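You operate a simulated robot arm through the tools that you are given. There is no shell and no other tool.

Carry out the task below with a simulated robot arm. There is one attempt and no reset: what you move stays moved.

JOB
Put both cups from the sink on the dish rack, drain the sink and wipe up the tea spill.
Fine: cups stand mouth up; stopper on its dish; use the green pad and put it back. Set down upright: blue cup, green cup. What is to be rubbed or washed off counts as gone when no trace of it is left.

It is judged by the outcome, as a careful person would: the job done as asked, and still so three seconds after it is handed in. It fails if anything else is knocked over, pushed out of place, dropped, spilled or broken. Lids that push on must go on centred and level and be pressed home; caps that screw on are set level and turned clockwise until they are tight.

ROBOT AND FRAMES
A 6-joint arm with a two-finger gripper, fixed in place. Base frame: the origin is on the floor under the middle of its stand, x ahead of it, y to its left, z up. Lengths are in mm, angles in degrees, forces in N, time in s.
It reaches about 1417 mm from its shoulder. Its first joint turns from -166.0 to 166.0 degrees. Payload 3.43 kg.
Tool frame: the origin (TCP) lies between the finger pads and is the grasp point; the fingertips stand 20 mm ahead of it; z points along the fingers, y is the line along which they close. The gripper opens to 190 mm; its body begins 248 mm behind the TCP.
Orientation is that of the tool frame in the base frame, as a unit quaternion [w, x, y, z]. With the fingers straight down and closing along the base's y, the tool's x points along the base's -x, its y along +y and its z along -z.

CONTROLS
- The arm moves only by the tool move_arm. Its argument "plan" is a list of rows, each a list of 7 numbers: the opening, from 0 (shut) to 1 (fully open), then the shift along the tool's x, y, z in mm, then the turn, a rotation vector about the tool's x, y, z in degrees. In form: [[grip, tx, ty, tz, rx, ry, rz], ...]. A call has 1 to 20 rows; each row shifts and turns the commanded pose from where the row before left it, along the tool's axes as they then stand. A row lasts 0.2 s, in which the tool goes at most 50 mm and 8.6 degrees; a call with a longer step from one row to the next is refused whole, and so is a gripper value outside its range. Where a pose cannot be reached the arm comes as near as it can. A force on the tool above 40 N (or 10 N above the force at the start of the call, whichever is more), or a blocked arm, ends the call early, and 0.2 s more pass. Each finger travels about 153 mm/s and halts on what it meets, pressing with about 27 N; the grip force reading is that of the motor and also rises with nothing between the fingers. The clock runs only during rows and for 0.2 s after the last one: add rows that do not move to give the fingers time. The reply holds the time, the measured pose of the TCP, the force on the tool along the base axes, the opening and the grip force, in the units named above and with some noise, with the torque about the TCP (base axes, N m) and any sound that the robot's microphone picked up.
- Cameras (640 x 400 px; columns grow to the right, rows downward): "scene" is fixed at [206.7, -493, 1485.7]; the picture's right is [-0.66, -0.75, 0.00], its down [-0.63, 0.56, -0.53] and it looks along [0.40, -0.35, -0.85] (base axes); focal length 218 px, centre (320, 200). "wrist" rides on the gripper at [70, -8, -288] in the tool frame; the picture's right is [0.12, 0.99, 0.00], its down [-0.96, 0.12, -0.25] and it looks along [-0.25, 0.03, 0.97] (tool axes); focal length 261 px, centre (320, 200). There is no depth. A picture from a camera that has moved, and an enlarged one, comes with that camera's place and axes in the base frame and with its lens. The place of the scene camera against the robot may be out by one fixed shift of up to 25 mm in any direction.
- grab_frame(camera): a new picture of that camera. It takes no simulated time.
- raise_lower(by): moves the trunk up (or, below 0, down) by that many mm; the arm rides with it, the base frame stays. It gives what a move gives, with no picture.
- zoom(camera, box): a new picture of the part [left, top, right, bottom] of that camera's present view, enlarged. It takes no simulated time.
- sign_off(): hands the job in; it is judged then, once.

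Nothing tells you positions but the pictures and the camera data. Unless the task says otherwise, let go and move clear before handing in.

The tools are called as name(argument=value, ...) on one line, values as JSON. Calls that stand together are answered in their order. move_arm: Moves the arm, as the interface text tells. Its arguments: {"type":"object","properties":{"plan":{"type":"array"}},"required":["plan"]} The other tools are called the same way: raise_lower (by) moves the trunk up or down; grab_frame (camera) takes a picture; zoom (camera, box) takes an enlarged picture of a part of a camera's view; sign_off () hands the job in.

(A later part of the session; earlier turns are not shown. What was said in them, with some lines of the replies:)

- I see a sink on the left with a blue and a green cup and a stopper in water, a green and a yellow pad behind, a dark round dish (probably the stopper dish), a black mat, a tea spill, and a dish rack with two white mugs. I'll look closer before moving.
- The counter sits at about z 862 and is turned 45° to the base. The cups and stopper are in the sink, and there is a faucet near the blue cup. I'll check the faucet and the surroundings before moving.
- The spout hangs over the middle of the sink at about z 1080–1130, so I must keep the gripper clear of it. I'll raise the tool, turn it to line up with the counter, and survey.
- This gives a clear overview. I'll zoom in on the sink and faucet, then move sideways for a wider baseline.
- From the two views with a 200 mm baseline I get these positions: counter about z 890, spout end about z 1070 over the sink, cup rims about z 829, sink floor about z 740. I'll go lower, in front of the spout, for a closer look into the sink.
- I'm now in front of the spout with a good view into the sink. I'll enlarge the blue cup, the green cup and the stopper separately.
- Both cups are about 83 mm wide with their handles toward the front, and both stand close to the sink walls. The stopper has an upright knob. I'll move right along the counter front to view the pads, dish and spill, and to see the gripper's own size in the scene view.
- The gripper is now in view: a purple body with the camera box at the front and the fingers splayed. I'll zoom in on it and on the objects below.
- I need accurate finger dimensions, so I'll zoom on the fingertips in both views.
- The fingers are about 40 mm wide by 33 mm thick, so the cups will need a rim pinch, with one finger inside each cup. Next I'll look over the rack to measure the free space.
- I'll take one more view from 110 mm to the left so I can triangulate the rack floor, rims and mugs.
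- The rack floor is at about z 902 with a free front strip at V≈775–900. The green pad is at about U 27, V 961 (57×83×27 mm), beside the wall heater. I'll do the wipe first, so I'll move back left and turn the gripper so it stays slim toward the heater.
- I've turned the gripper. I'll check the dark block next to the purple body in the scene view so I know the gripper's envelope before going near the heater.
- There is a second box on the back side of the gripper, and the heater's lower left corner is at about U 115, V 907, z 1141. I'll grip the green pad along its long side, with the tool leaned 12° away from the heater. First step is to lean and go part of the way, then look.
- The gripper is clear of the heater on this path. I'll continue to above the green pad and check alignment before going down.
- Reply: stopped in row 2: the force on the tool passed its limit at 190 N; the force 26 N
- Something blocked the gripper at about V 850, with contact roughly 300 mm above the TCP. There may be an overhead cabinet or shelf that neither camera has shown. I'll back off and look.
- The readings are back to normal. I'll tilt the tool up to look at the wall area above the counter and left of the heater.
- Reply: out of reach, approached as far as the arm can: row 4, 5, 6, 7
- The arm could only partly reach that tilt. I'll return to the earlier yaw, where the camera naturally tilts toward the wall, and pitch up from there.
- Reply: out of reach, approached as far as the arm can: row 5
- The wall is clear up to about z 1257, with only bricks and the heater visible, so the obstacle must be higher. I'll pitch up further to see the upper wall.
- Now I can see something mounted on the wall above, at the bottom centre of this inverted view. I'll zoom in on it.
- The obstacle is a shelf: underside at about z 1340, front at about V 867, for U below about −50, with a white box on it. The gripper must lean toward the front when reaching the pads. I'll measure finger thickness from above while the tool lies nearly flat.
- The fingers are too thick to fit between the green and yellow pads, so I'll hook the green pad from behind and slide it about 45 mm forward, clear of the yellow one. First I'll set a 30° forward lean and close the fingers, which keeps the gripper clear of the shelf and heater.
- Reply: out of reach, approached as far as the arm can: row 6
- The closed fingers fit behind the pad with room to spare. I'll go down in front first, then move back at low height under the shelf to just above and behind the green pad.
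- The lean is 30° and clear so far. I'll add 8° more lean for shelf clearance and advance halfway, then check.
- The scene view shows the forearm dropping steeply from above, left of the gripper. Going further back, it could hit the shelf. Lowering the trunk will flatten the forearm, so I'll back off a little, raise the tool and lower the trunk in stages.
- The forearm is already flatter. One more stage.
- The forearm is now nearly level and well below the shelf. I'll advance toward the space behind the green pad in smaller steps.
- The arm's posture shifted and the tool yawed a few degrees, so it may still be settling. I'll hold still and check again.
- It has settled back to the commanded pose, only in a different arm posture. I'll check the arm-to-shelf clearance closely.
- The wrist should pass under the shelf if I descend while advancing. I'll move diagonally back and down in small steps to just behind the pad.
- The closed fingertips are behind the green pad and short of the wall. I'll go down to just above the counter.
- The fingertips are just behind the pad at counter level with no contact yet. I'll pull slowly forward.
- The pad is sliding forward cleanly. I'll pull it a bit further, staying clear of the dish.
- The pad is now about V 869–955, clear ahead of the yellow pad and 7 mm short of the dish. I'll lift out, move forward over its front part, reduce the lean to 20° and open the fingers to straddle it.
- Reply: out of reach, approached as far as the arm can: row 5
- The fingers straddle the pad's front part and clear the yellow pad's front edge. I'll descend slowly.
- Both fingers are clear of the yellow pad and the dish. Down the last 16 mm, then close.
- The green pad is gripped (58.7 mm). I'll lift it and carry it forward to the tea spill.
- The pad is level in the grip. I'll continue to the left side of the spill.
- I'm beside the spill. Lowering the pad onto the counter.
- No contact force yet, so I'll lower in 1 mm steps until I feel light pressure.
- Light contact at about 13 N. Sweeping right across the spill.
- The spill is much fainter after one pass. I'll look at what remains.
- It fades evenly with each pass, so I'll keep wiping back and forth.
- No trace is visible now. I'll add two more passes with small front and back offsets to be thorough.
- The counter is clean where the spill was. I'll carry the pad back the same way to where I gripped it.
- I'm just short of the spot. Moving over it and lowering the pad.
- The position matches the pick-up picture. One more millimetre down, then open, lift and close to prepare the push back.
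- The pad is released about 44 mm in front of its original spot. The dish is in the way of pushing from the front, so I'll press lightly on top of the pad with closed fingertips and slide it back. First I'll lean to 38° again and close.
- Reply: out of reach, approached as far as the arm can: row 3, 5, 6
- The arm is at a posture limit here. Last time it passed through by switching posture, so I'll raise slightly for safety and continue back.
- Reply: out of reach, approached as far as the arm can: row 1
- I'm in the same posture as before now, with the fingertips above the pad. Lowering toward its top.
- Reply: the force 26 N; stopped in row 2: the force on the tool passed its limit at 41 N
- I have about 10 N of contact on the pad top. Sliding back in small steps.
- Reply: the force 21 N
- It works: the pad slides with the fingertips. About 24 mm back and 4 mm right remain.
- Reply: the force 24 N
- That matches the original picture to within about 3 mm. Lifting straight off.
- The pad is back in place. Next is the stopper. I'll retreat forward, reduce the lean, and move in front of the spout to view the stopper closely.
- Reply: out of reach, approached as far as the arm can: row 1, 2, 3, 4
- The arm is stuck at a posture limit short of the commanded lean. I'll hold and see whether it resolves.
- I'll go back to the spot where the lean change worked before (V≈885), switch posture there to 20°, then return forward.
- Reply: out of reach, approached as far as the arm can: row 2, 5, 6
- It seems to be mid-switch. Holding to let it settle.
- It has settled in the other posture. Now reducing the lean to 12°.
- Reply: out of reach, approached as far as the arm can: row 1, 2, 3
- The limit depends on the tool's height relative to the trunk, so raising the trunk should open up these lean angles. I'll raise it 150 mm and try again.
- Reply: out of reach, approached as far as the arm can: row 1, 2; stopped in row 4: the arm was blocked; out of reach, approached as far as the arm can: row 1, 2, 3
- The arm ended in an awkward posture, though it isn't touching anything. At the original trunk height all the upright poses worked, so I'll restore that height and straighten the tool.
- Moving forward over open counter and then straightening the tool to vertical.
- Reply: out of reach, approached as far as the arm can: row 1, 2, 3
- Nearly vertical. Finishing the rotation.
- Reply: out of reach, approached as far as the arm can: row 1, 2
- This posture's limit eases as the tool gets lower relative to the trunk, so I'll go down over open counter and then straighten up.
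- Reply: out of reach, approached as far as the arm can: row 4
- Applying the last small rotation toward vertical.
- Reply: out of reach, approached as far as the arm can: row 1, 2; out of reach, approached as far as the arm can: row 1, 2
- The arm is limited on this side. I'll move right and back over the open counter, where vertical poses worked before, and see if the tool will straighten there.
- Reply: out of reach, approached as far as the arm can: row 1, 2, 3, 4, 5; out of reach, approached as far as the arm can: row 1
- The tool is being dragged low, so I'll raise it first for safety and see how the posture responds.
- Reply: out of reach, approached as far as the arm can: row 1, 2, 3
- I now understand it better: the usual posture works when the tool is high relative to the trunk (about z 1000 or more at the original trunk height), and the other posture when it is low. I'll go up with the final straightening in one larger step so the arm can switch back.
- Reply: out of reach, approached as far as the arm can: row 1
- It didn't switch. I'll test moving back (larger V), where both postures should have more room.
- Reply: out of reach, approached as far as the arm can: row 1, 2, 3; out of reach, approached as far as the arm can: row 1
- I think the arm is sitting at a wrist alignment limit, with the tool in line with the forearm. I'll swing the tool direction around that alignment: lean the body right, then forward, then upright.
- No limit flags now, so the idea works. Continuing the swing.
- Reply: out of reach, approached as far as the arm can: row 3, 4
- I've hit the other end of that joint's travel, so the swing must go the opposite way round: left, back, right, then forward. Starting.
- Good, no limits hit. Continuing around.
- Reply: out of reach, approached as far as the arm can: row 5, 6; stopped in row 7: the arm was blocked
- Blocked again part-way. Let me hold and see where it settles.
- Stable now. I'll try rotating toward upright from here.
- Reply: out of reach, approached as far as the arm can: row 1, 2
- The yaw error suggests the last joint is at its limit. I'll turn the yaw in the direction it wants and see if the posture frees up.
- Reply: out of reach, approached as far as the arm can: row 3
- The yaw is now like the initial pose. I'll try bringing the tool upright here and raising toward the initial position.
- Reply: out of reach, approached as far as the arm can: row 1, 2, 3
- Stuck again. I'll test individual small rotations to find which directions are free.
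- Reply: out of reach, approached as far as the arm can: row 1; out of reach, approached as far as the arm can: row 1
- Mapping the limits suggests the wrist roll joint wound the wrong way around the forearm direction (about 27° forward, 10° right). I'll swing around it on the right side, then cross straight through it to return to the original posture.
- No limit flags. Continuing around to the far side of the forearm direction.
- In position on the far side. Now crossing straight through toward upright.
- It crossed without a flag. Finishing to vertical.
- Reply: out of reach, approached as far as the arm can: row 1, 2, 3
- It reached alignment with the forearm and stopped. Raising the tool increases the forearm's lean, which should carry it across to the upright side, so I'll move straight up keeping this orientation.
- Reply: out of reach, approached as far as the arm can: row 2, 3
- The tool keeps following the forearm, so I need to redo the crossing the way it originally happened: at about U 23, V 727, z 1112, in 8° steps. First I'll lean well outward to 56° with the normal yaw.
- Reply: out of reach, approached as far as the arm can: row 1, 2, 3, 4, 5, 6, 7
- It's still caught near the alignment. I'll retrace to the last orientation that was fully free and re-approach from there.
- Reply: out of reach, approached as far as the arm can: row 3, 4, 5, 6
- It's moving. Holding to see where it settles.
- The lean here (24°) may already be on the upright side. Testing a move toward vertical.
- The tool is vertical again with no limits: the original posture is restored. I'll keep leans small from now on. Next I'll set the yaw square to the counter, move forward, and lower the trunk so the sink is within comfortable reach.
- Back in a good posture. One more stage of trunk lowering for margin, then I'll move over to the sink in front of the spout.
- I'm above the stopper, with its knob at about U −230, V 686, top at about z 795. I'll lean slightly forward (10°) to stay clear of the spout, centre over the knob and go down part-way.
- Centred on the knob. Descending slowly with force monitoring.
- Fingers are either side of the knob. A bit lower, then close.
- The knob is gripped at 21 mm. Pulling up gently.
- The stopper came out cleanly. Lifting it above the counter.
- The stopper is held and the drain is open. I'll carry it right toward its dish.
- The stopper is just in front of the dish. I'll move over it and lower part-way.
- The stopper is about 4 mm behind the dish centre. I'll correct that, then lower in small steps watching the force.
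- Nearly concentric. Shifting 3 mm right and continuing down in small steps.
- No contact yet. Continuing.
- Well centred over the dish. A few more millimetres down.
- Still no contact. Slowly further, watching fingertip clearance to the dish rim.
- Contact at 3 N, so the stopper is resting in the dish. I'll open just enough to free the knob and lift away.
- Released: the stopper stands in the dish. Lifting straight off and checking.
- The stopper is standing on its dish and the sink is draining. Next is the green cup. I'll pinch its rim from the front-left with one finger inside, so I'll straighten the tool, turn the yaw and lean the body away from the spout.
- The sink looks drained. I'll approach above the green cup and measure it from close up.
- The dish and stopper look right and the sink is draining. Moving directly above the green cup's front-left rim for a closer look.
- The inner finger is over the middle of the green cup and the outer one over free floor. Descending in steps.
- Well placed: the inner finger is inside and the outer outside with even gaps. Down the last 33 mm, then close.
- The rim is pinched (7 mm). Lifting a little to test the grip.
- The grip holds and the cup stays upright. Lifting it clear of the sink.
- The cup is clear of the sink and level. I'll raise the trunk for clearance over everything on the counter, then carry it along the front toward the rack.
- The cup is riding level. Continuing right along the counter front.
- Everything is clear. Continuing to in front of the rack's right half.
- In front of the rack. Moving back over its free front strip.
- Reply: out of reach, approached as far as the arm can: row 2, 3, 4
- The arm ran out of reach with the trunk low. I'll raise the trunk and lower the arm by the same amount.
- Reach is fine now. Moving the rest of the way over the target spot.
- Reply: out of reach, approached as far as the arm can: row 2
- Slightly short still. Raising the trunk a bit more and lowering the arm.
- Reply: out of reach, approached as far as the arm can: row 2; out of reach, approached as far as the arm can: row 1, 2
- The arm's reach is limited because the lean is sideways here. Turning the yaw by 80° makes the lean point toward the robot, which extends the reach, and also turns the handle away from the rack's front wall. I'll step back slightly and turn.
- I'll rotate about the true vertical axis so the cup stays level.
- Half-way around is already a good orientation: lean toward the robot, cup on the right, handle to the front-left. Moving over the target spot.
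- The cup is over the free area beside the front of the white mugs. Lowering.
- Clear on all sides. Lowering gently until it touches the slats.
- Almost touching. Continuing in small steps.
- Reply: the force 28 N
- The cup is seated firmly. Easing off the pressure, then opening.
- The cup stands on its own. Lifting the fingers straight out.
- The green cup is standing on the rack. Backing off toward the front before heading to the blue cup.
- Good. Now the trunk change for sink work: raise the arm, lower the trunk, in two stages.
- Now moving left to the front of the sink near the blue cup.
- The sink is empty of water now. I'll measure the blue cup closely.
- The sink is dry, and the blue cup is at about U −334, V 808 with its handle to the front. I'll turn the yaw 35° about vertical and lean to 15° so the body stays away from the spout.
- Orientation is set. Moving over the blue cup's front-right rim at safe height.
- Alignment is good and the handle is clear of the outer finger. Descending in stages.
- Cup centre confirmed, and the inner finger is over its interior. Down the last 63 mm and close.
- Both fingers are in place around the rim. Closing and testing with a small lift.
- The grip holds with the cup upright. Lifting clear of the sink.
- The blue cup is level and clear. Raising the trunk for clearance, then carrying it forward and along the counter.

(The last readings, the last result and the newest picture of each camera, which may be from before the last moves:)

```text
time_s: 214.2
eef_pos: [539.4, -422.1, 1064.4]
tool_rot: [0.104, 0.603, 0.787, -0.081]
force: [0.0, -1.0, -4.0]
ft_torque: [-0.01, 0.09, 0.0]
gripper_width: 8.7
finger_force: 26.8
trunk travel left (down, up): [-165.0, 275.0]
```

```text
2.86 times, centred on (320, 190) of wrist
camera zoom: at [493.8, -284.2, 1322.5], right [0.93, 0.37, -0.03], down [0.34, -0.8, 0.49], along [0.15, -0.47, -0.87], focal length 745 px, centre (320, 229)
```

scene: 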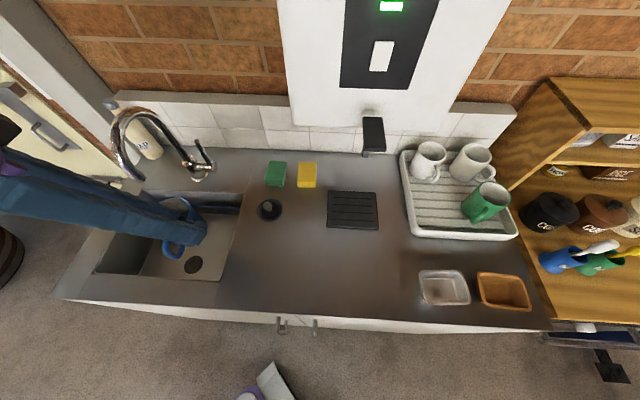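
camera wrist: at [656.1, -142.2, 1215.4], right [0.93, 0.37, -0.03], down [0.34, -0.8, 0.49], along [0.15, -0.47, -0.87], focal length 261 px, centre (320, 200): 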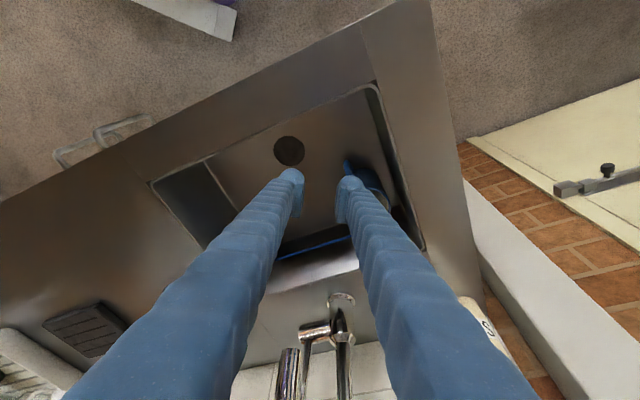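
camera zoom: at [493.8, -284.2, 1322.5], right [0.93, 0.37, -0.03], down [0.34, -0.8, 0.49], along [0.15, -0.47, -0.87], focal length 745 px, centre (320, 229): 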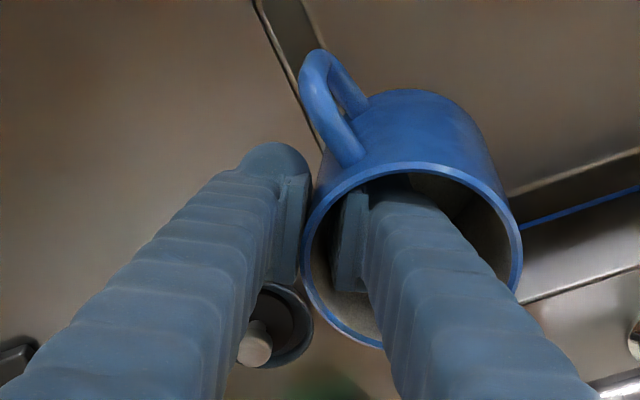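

Steady. Continuing right.

move_arm(plan=[[0, -21.1, -38.1, 5.9, 0, 0, 0], [0, -21.1, -38.1, 5.9, 0, 0, 0], [0, -21.1, -38.1, 5.9, 0, 0, 0], [0, -21.1, -38.1, 5.9, 0, 0, 0], [0, -21.1, -38.1, 5.9, 0, 0, 0], [0, -21.1, -38.1, 5.9, 0, 0, 0], [0, -21.1, -38.1, 5.9, 0, 0, 0], [0, -21.1, -38.1, 5.9, 0, 0, 0], [0, -21.1, -38.1, 5.9, 0, 0, 0], [0, -21.1, -38.1, 5.9, 0, 0, 0], [0, 0, 0, 0, 0, 0, 0]])

grab_frame(camera="scene")

grab_frame(camera="wrist")

```text
time_s: 216.6
eef_pos: [225.5, -732.6, 1062.2]
tool_rot: [0.104, 0.603, 0.787, -0.081]
force: [0.4, -1.1, -3.3]
ft_torque: [0.03, 0.06, 0.01]
gripper_width: 8.4
finger_force: 26.9
trunk travel left (down, up): [-165.0, 275.0]
```

```text
taken
```

scene: 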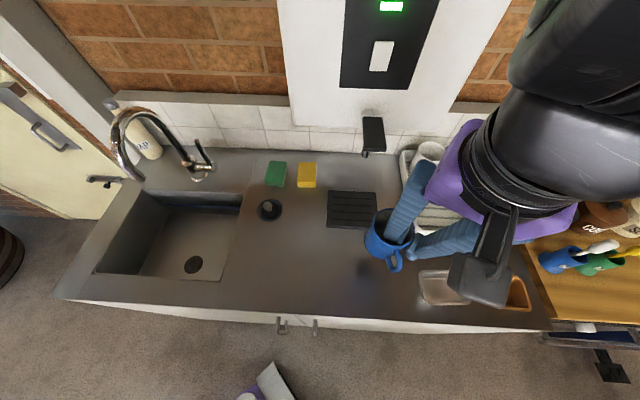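

```text
taken
camera wrist: at [181.8, -595.6, 1320.7], right [0.93, 0.37, -0.03], down [0.34, -0.8, 0.49], along [0.15, -0.47, -0.87], focal length 261 px, centre (320, 200)
```

wrist: 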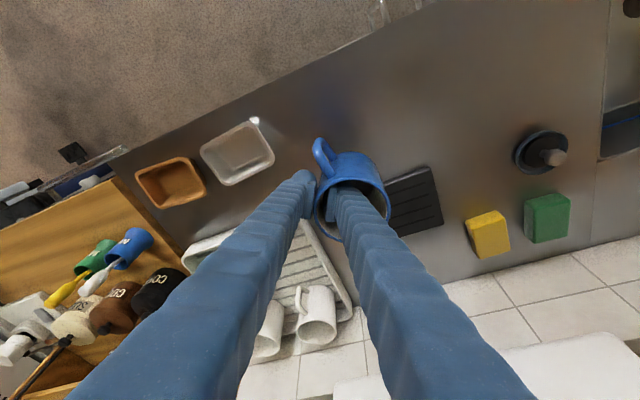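

Turning the cup 30° about vertical so the outer finger will face the rack's front, then moving right.

move_arm(plan=[[0, 0, 0, 0, 1.98, 0, 7.25], [0, 0, 0, 0, 1.98, 0, 7.25], [0, 0, 0, 0, 1.98, 0, 7.25], [0, 0, 0, 0, 1.98, 0, 7.25], [0, 0, 0, 0, 0, 0, 0]])

grab_frame(camera="wrist")

```text
time_s: 217.8
eef_pos: [225.5, -730.4, 1063.2]
tool_rot: [0.08, 0.787, 0.602, -0.107]
force: [-0.4, -0.2, -2.9]
ft_torque: [0.02, 0.13, 0.0]
gripper_width: 8.3
finger_force: 26.5
trunk travel left (down, up): [-165.0, 275.0]
```

```text
taken
camera wrist: at [255.7, -589.2, 1321.5], right [0.99, -0.15, -0.03], down [-0.11, -0.86, 0.49], along [-0.1, -0.48, -0.87], focal length 261 px, centre (320, 200)
```

wrist: 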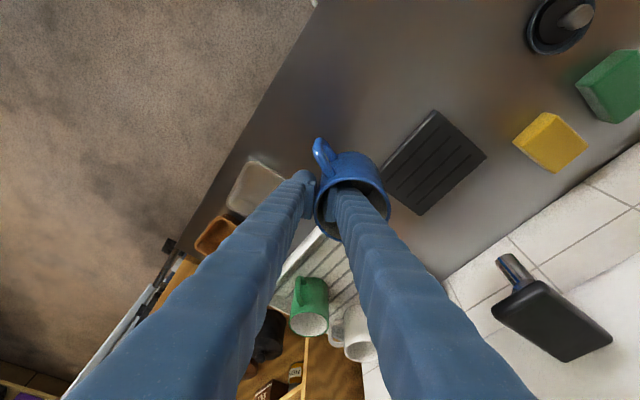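

Good orientation. Moving right until it's in front of the rack's left half.

move_arm(plan=[[0, -33.4, -19.9, 9.2, 0, 0, 0], [0, -33.4, -19.9, 9.2, 0, 0, 0], [0, -33.4, -19.9, 9.2, 0, 0, 0], [0, -33.4, -19.9, 9.2, 0, 0, 0], [0, 0, 0, 0, 0, 0, 0]])

grab_frame(camera="wrist")

grab_frame(camera="scene")

```text
time_s: 219.0
eef_pos: [114.4, -846.3, 1061.2]
tool_rot: [0.08, 0.787, 0.603, -0.106]
force: [0.4, -0.5, -4.0]
ft_torque: [0.05, 0.16, 0.02]
gripper_width: 8.4
finger_force: 27.2
trunk travel left (down, up): [-165.0, 275.0]
```

```text
taken
camera wrist: at [144.2, -703.4, 1320.4], right [0.99, -0.15, -0.03], down [-0.11, -0.86, 0.49], along [-0.1, -0.48, -0.87], focal length 261 px, centre (320, 200)
```

wrist: 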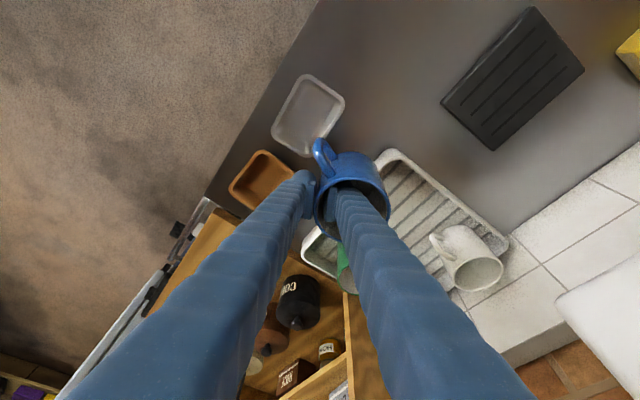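

```text
taken
```

scene: 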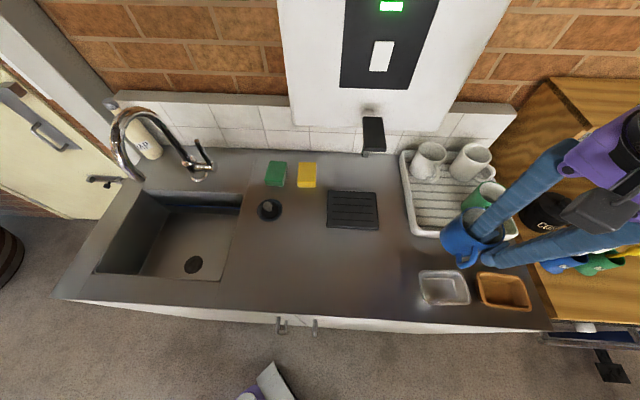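

Moving back over the rack, left of the green cup.

move_arm(plan=[[0, -17.3, 29.2, 4.7, 0, 0, 0], [0, -17.3, 29.2, 4.7, 0, 0, 0], [0, -17.3, 29.2, 4.7, 0, 0, 0], [0, -17.3, 29.2, 4.7, 0, 0, 0], [0, 0, 0, 0, 0, 0, 0]])

grab_frame(camera="wrist")

zoom(camera="scene", box=[370, 110, 570, 250])

```text
time_s: 220.2
eef_pos: [207.8, -944.4, 1061.5]
tool_rot: [0.08, 0.786, 0.604, -0.107]
force: [-0.5, -0.9, -3.6]
ft_torque: [0.1, 0.13, -0.04]
gripper_width: 8.1
finger_force: 26.6
trunk travel left (down, up): [-165.0, 275.0]
```

```text
taken
camera wrist: at [238.4, -802.5, 1320.2], right [0.99, -0.15, -0.03], down [-0.11, -0.86, 0.49], along [-0.1, -0.48, -0.87], focal length 261 px, centre (320, 200)
```

wrist: 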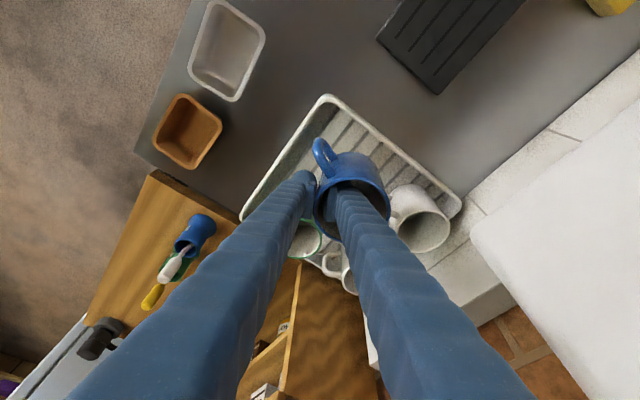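

```text
2.86 times, centred on (470, 180) of scene
camera zoom: at [206.7, -493.0, 1485.7], right [-0.66, -0.75, 0.0], down [-0.63, 0.56, -0.53], along [0.4, -0.35, -0.85], focal length 624 px, centre (-109, 257)
```

zoom: 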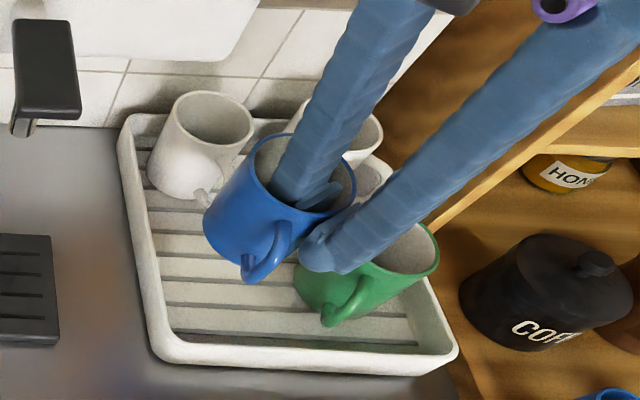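

Over its spot with clearance to the green cup and the white mugs. Lowering.

move_arm(plan=[[0, 5, 0, 18, 0, 0, 0], [0, 5, 0, 18, 0, 0, 0], [0, 5, 0, 18, 0, 0, 0], [0, 4.2, 0, 15.4, 0, 0, 0], [0, 0, 0, 0, 0, 0, 0]])

zoom(camera="scene", box=[370, 110, 570, 250])

zoom(camera="wrist", box=[220, 110, 420, 270])

```text
time_s: 221.4
eef_pos: [206.9, -942.8, 990.9]
tool_rot: [0.081, 0.786, 0.603, -0.105]
force: [0.1, 0.8, -2.9]
ft_torque: [0.0, 0.1, 0.04]
gripper_width: 8.3
finger_force: 26.9
trunk travel left (down, up): [-165.0, 275.0]
```

```text
2.86 times, centred on (470, 180) of scene
camera zoom: at [206.7, -493.0, 1485.7], right [-0.66, -0.75, 0.0], down [-0.63, 0.56, -0.53], along [0.4, -0.35, -0.85], focal length 624 px, centre (-109, 257)
```

zoom: 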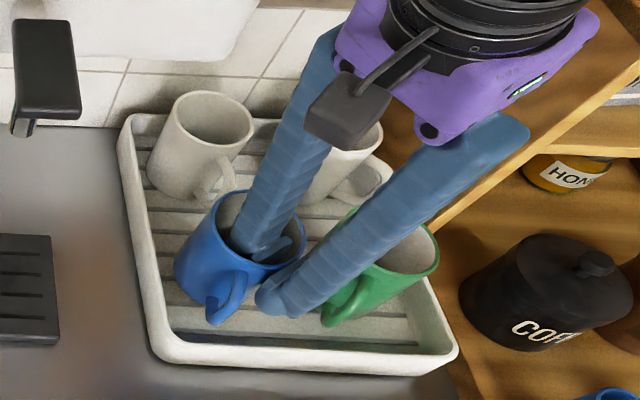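

```text
2.50 times, centred on (320, 190) of wrist
camera zoom: at [236.4, -800.8, 1248.3], right [0.99, -0.15, -0.03], down [-0.11, -0.86, 0.49], along [-0.1, -0.48, -0.87], focal length 652 px, centre (320, 225)
```

zoom: 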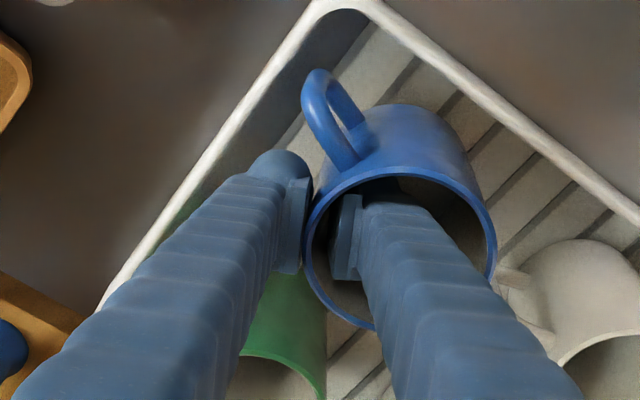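

All clear. Lowering gently to the slats.

move_arm(plan=[[0, 1.3, 0, 4.8, 0, 0, 0], [0, 1.3, 0, 4.8, 0, 0, 0], [0, 0, 0, 0, 0, 0, 0]])

move_arm(plan=[[0, 0.7, 0, 2.4, 0, 0, 0], [0, 0, 0, 0, 0, 0, 0]])

move_arm(plan=[[0, 0.5, 0, 1.9, 0, 0, 0], [0, 0, 0, 0, 0, 0, 0]])

```text
time_s: 222.2
eef_pos: [206.8, -943.6, 979.7]
tool_rot: [0.08, 0.786, 0.603, -0.106]
force: [-0.1, 0.4, -3.6]
ft_torque: [0.02, 0.08, 0.05]
gripper_width: 8.4
finger_force: 26.7
trunk travel left (down, up): [-165.0, 275.0]
```

```text
time_s: 222.8
eef_pos: [206.2, -943.9, 976.8]
tool_rot: [0.08, 0.786, 0.603, -0.106]
force: [1.0, -0.3, -2.9]
ft_torque: [0.03, 0.1, 0.01]
gripper_width: 8.2
finger_force: 27.2
trunk travel left (down, up): [-165.0, 275.0]
```

```text
time_s: 223.4
eef_pos: [207.2, -942.0, 975.3]
tool_rot: [0.08, 0.787, 0.603, -0.107]
force: [0.2, -0.1, -3.9]
ft_torque: [0.05, 0.1, -0.05]
gripper_width: 8.2
finger_force: 27.2
trunk travel left (down, up): [-165.0, 275.0]
```

move_arm(plan=[[0, 0.4, 0, 1.5, 0, 0, 0], [0, 0, 0, 0, 0, 0, 0]])

move_arm(plan=[[0, 0.4, 0, 1.5, 0, 0, 0], [0, 0, 0, 0, 0, 0, 0]])

move_arm(plan=[[0, 0.3, 0, 1, 0, 0, 0], [0, 0, 0, 0, 0, 0, 0]])

```text
time_s: 224.0
eef_pos: [207.7, -942.7, 974.1]
tool_rot: [0.08, 0.786, 0.603, -0.106]
force: [-0.3, -0.8, -3.9]
ft_torque: [0.06, 0.11, 0.02]
gripper_width: 8.4
finger_force: 27.0
trunk travel left (down, up): [-165.0, 275.0]
```

```text
time_s: 224.6
eef_pos: [206.7, -941.9, 972.4]
tool_rot: [0.081, 0.786, 0.603, -0.107]
force: [-0.1, 0.1, -3.4]
ft_torque: [0.07, 0.13, 0.01]
gripper_width: 8.2
finger_force: 26.7
trunk travel left (down, up): [-165.0, 275.0]
```

```text
time_s: 225.2
eef_pos: [206.3, -943.3, 971.7]
tool_rot: [0.08, 0.787, 0.602, -0.106]
force: [-0.4, 0.2, -3.7]
ft_torque: [0.01, 0.1, -0.03]
gripper_width: 8.1
finger_force: 27.3
trunk travel left (down, up): [-165.0, 275.0]
```

Not touching yet. A few more 1 mm steps.

move_arm(plan=[[0, 0.3, 0, 1, 0, 0, 0], [0, 0, 0, 0, 0, 0, 0]])

move_arm(plan=[[0, 0.3, 0, 1, 0, 0, 0], [0, 0, 0, 0, 0, 0, 0]])

move_arm(plan=[[0, 0.3, 0, 1, 0, 0, 0], [0, 0, 0, 0, 0, 0, 0]])

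zoom(camera="scene", box=[400, 150, 540, 240])

```text
time_s: 225.8
eef_pos: [206.6, -943.4, 970.1]
tool_rot: [0.081, 0.787, 0.603, -0.106]
force: [-0.3, 0.2, -1.6]
ft_torque: [0.06, 0.05, -0.02]
gripper_width: 8.5
finger_force: 27.2
trunk travel left (down, up): [-165.0, 275.0]
```

```text
time_s: 226.4
eef_pos: [207.4, -942.8, 971.4]
tool_rot: [0.081, 0.786, 0.603, -0.107]
force: [3.4, 2.1, 5.0]
ft_torque: [0.2, -0.11, 0.02]
gripper_width: 8.5
finger_force: 26.9
trunk travel left (down, up): [-165.0, 275.0]
```

```text
time_s: 227.0
eef_pos: [207.2, -942.0, 971.8]
tool_rot: [0.081, 0.786, 0.603, -0.107]
force: [0.5, 1.9, 11.4]
ft_torque: [0.39, -0.12, 0.02]
gripper_width: 8.3
finger_force: 27.4
trunk travel left (down, up): [-165.0, 275.0]
```

```text
4.44 times, centred on (470, 195) of scene
camera zoom: at [206.7, -493.0, 1485.7], right [-0.66, -0.75, 0.0], down [-0.63, 0.56, -0.53], along [0.4, -0.35, -0.85], focal length 971 px, centre (-347, 222)
```

zoom: 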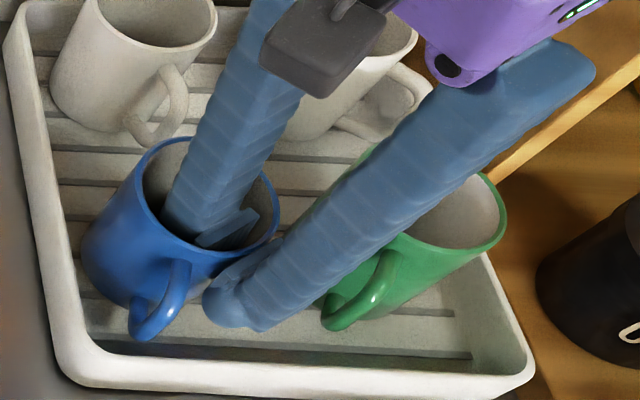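

Seated on the slats. Easing off 1 mm and opening.

move_arm(plan=[[0, -0.3, 0, -1, 0, 0, 0], [0.05, 0, 0, 0, 0, 0, 0], [0.1, 0, 0, 0, 0, 0, 0], [0.17, 0, 0, 0, 0, 0, 0], [0.17, 0, 0, 0, 0, 0, 0]])

zoom(camera="wrist", box=[220, 110, 420, 270])

zoom(camera="scene", box=[400, 150, 540, 240])

```text
time_s: 228.2
eef_pos: [206.8, -942.5, 970.8]
tool_rot: [0.08, 0.787, 0.603, -0.107]
force: [0.4, 0.7, 0.4]
ft_torque: [0.02, 0.01, -0.01]
gripper_width: 32.4
finger_force: 0.1
trunk travel left (down, up): [-165.0, 275.0]
```

```text
2.50 times, centred on (320, 190) of wrist
camera zoom: at [236.9, -800.7, 1228.8], right [0.99, -0.15, -0.03], down [-0.11, -0.86, 0.49], along [-0.1, -0.48, -0.87], focal length 652 px, centre (320, 225)
```

zoom: 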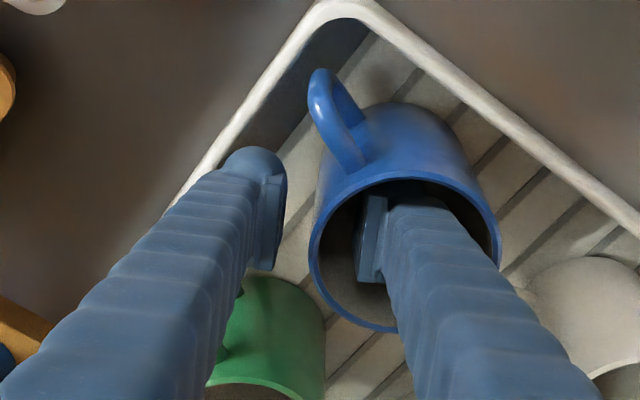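

```text
4.44 times, centred on (470, 195) of scene
camera zoom: at [206.7, -493.0, 1485.7], right [-0.66, -0.75, 0.0], down [-0.63, 0.56, -0.53], along [0.4, -0.35, -0.85], focal length 971 px, centre (-347, 222)
```

zoom: 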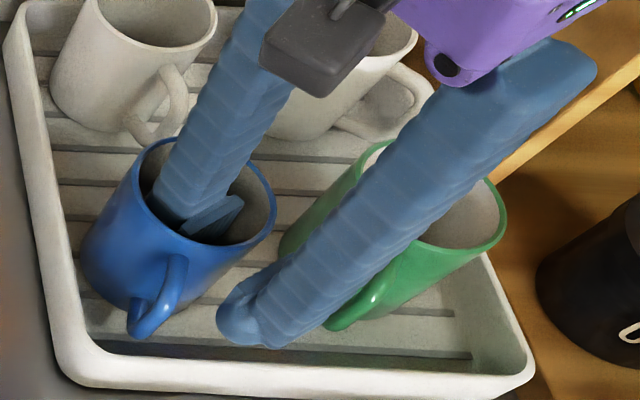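

Released and standing. Lifting the fingers straight out.

move_arm(plan=[[0.17, -4, 0, -14.5, 0, 0, 0], [0.17, -6.6, 0, -24.1, 0, 0, 0], [0.17, -8, 0, -28.9, 0, 0, 0], [0.17, -9.3, 0, -33.7, 0, 0, 0], [0.17, 0, 0, 0, 0, 0, 0]])

zoom(camera="scene", box=[370, 110, 570, 250])

grab_frame(camera="wrist")

```text
time_s: 229.4
eef_pos: [206.5, -942.1, 1074.8]
tool_rot: [0.08, 0.786, 0.603, -0.107]
force: [-1.1, 0.8, -0.2]
ft_torque: [0.0, -0.04, 0.01]
gripper_width: 32.2
finger_force: 0.1
trunk travel left (down, up): [-165.0, 275.0]
```

```text
2.86 times, centred on (470, 180) of scene
camera zoom: at [206.7, -493.0, 1485.7], right [-0.66, -0.75, 0.0], down [-0.63, 0.56, -0.53], along [0.4, -0.35, -0.85], focal length 624 px, centre (-109, 257)
```

zoom: 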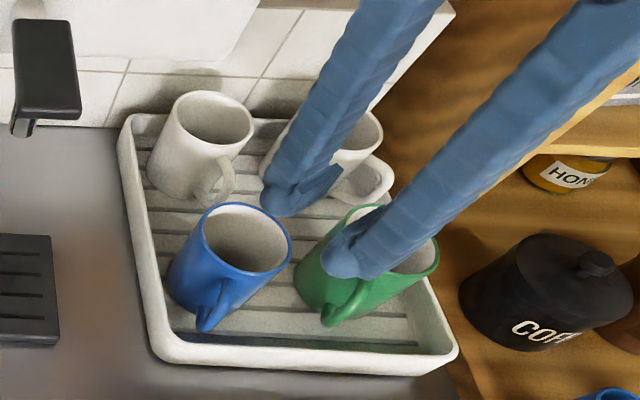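

```text
taken
camera wrist: at [236.2, -799.9, 1334.2], right [0.99, -0.15, -0.03], down [-0.11, -0.86, 0.49], along [-0.1, -0.48, -0.87], focal length 261 px, centre (320, 200)
```

wrist: 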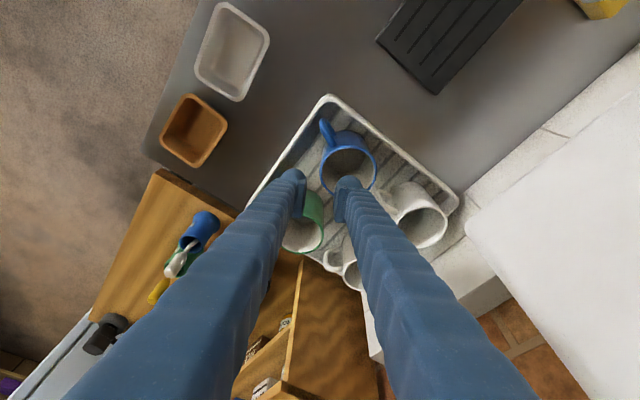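

Both cups stand on the rack. Backing away and then checking everything.

move_arm(plan=[[0.17, 18, -32.5, -4.9, 0, 0, 0], [0.17, 18, -32.5, -4.9, 0, 0, 0], [0.17, 18, -32.5, -4.9, 0, 0, 0], [0.17, 18, -32.5, -4.9, 0, 0, 0], [0.17, 0, 0, 0, 0, 0, 0]])

grab_frame(camera="scene")

grab_frame(camera="wrist")

```text
time_s: 230.6
eef_pos: [101.3, -836.6, 1076.7]
tool_rot: [0.08, 0.786, 0.604, -0.106]
force: [0.2, -0.2, 0.4]
ft_torque: [-0.11, 0.0, -0.01]
gripper_width: 32.4
finger_force: 0.0
trunk travel left (down, up): [-165.0, 275.0]
```

```text
taken
```

scene: 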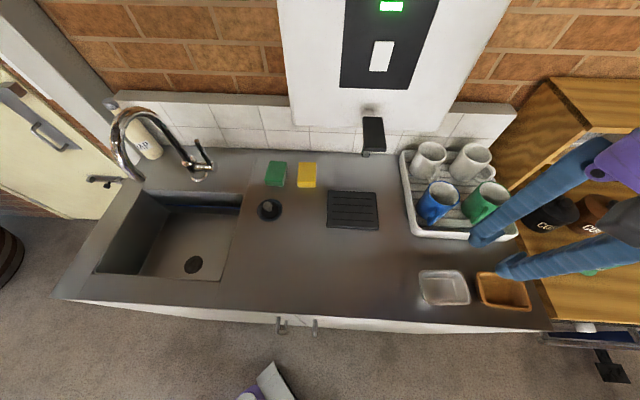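

```text
taken
camera wrist: at [130.9, -695.2, 1334.5], right [0.99, -0.15, -0.03], down [-0.11, -0.86, 0.49], along [-0.1, -0.48, -0.87], focal length 261 px, centre (320, 200)
```

wrist: 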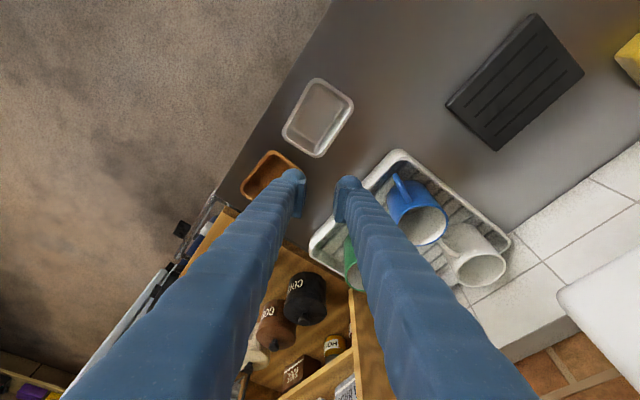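

Checking each part of the job in close-up.

zoom(camera="scene", box=[220, 140, 400, 252])

zoom(camera="scene", box=[230, 230, 400, 336])

zoom(camera="scene", box=[80, 170, 280, 295])

zoom(camera="scene", box=[370, 120, 560, 250])

```text
3.56 times, centred on (310, 196) of scene
camera zoom: at [206.7, -493.0, 1485.7], right [-0.66, -0.75, 0.0], down [-0.63, 0.56, -0.53], along [0.4, -0.35, -0.85], focal length 777 px, centre (356, 214)
```

zoom: 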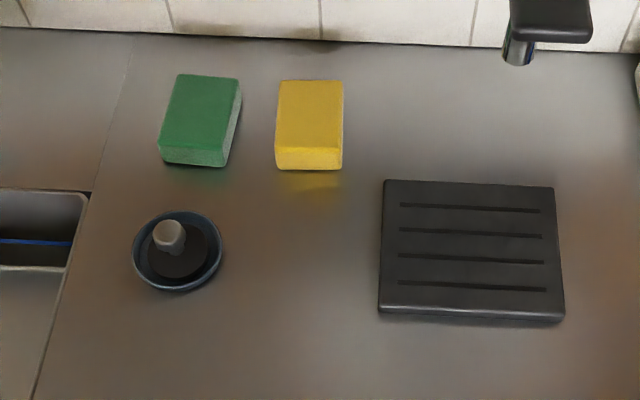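

```text
3.76 times, centred on (315, 283) of scene
camera zoom: at [206.7, -493.0, 1485.7], right [-0.66, -0.75, 0.0], down [-0.63, 0.56, -0.53], along [0.4, -0.35, -0.85], focal length 823 px, centre (339, -112)
```

zoom: 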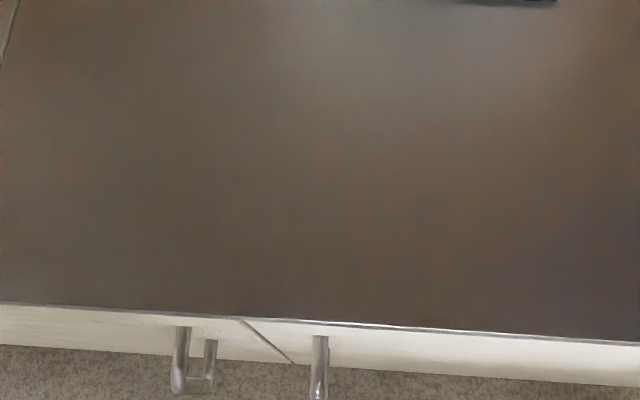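

```text
3.20 times, centred on (180, 232) of scene
camera zoom: at [206.7, -493.0, 1485.7], right [-0.66, -0.75, 0.0], down [-0.63, 0.56, -0.53], along [0.4, -0.35, -0.85], focal length 699 px, centre (768, 96)
```

zoom: 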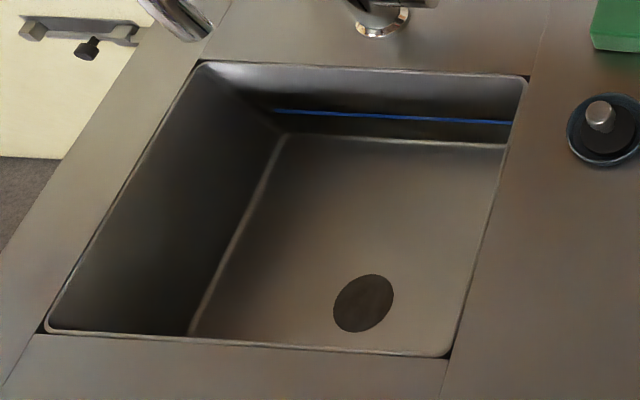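

```text
3.08 times, centred on (465, 185) of scene
camera zoom: at [206.7, -493.0, 1485.7], right [-0.66, -0.75, 0.0], down [-0.63, 0.56, -0.53], along [0.4, -0.35, -0.85], focal length 672 px, centre (-126, 246)
```

zoom: 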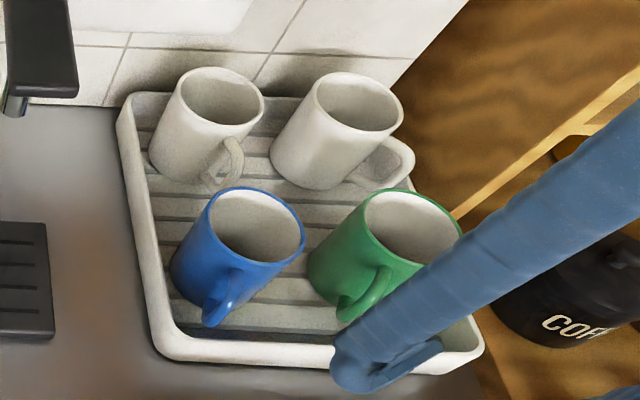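

Everything looks right. I'll take one closer look at the wiped area with the wrist camera before handing in.

move_arm(plan=[[0.17, 36.8, 21.9, -10.2, 0, 0, 0], [0.17, 36.8, 21.9, -10.2, 0, 0, 0], [0.17, 36.8, 21.9, -10.2, 0, 0, 0], [0.17, 36.8, 21.9, -10.2, 0, 0, 0], [0.17, 36.8, 21.9, -10.2, 0, 0, 0], [0.17, 36.8, 21.9, -10.2, 0, 0, 0], [0.17, 36.8, 21.9, -10.2, 0, 0, 0], [0.17, 0, 0, 0, 0, 0, 0]])

grab_frame(camera="wrist")

grab_frame(camera="scene")

zoom(camera="scene", box=[370, 120, 560, 250])

```text
time_s: 232.4
eef_pos: [314.9, -615.6, 1075.1]
tool_rot: [0.08, 0.786, 0.604, -0.106]
force: [-0.1, 0.5, 0.8]
ft_torque: [-0.09, 0.02, -0.04]
gripper_width: 32.4
finger_force: 0.0
trunk travel left (down, up): [-165.0, 275.0]
```

```text
taken
camera wrist: at [345.7, -474.4, 1334.3], right [0.99, -0.15, -0.03], down [-0.11, -0.86, 0.49], along [-0.1, -0.48, -0.87], focal length 261 px, centre (320, 200)
```

wrist: 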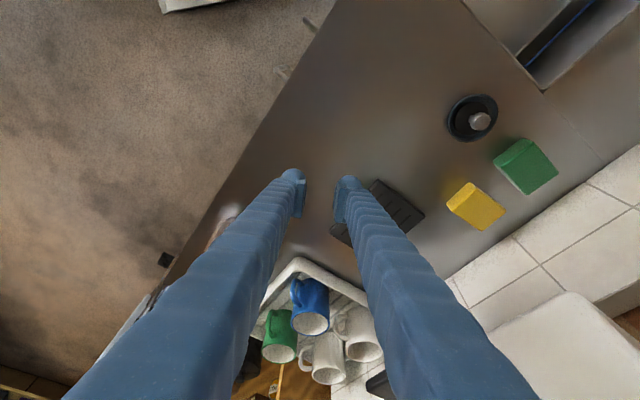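

```text
taken
```

scene: 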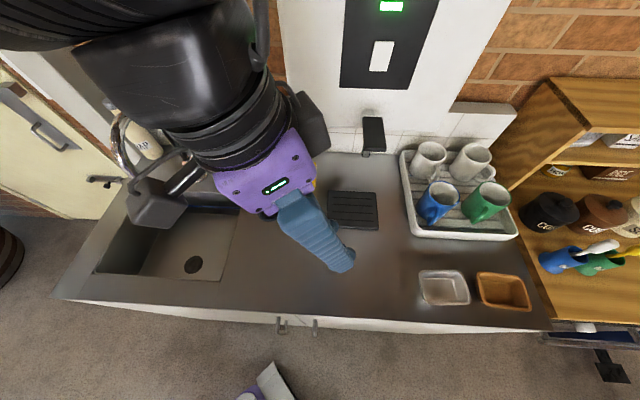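

```text
3.08 times, centred on (465, 185) of scene
camera zoom: at [206.7, -493.0, 1485.7], right [-0.66, -0.75, 0.0], down [-0.63, 0.56, -0.53], along [0.4, -0.35, -0.85], focal length 672 px, centre (-126, 246)
```

zoom: 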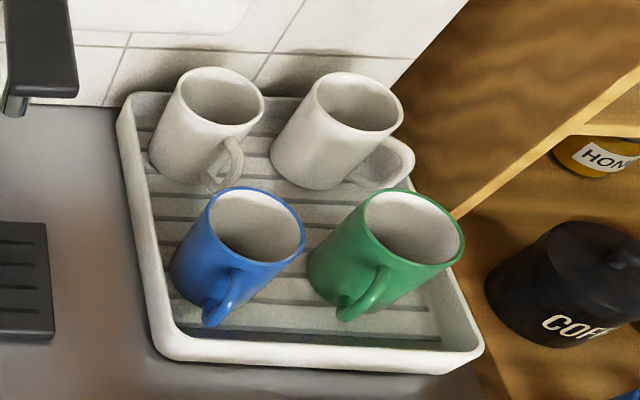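

zoom(camera="wrist", box=[260, 20, 460, 170])

zoom(camera="wrist", box=[420, 60, 600, 240])

```text
2.67 times, centred on (360, 95) of wrist
camera zoom: at [345.7, -474.4, 1334.3], right [0.99, -0.15, -0.03], down [-0.11, -0.86, 0.49], along [-0.1, -0.48, -0.87], focal length 695 px, centre (213, 480)
```

zoom: 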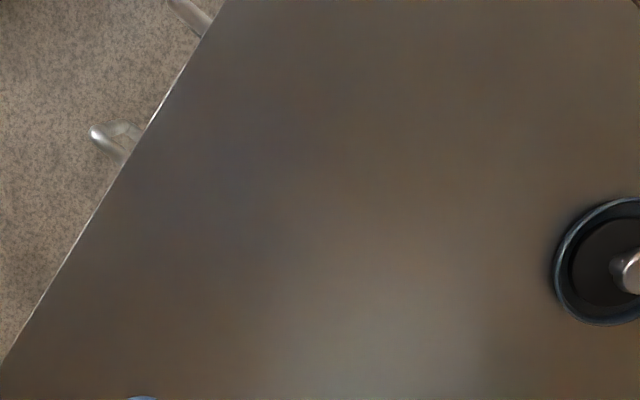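

```text
2.22 times, centred on (510, 150) of wrist
camera zoom: at [345.7, -474.4, 1334.3], right [0.99, -0.15, -0.03], down [-0.11, -0.86, 0.49], along [-0.1, -0.48, -0.87], focal length 579 px, centre (-102, 311)
```

zoom: 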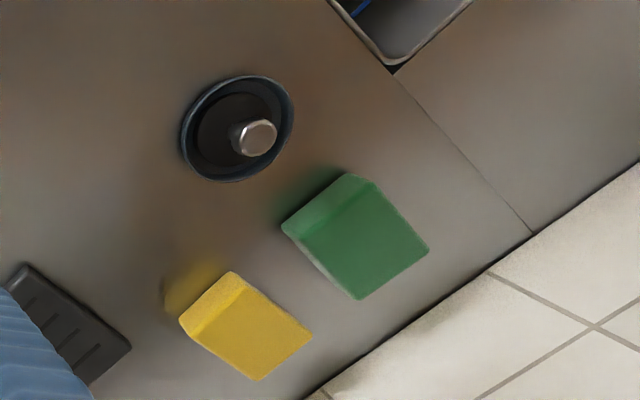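

The close-ups show the counter clean, the stopper on its dish, and the green pad back beside the yellow one. The sink is empty and both cups stand mouth up on the rack. The gripper is empty and clear of everything, so I'm handing in.

sign_off()

```text
The job is handed in.
```

The whole job is done and handed in. I checked the final state in close-up before signing off:

- **Cups:** the blue and green cups both stand upright, mouth up, on the dish rack in front of the white mugs.
- **Sink:** drained and empty, with the stopper standing on its dish.
- **Tea spill:** wiped with the green pad, and no trace shows in either camera.
- **Green pad:** back beside the yellow one, within about 3 mm of where it started.

Early on, the gripper hit the shelf above the sink, which neither camera had shown, and the force peaked at 190 N. I saw nothing on the shelf or counter knocked over or moved by it.
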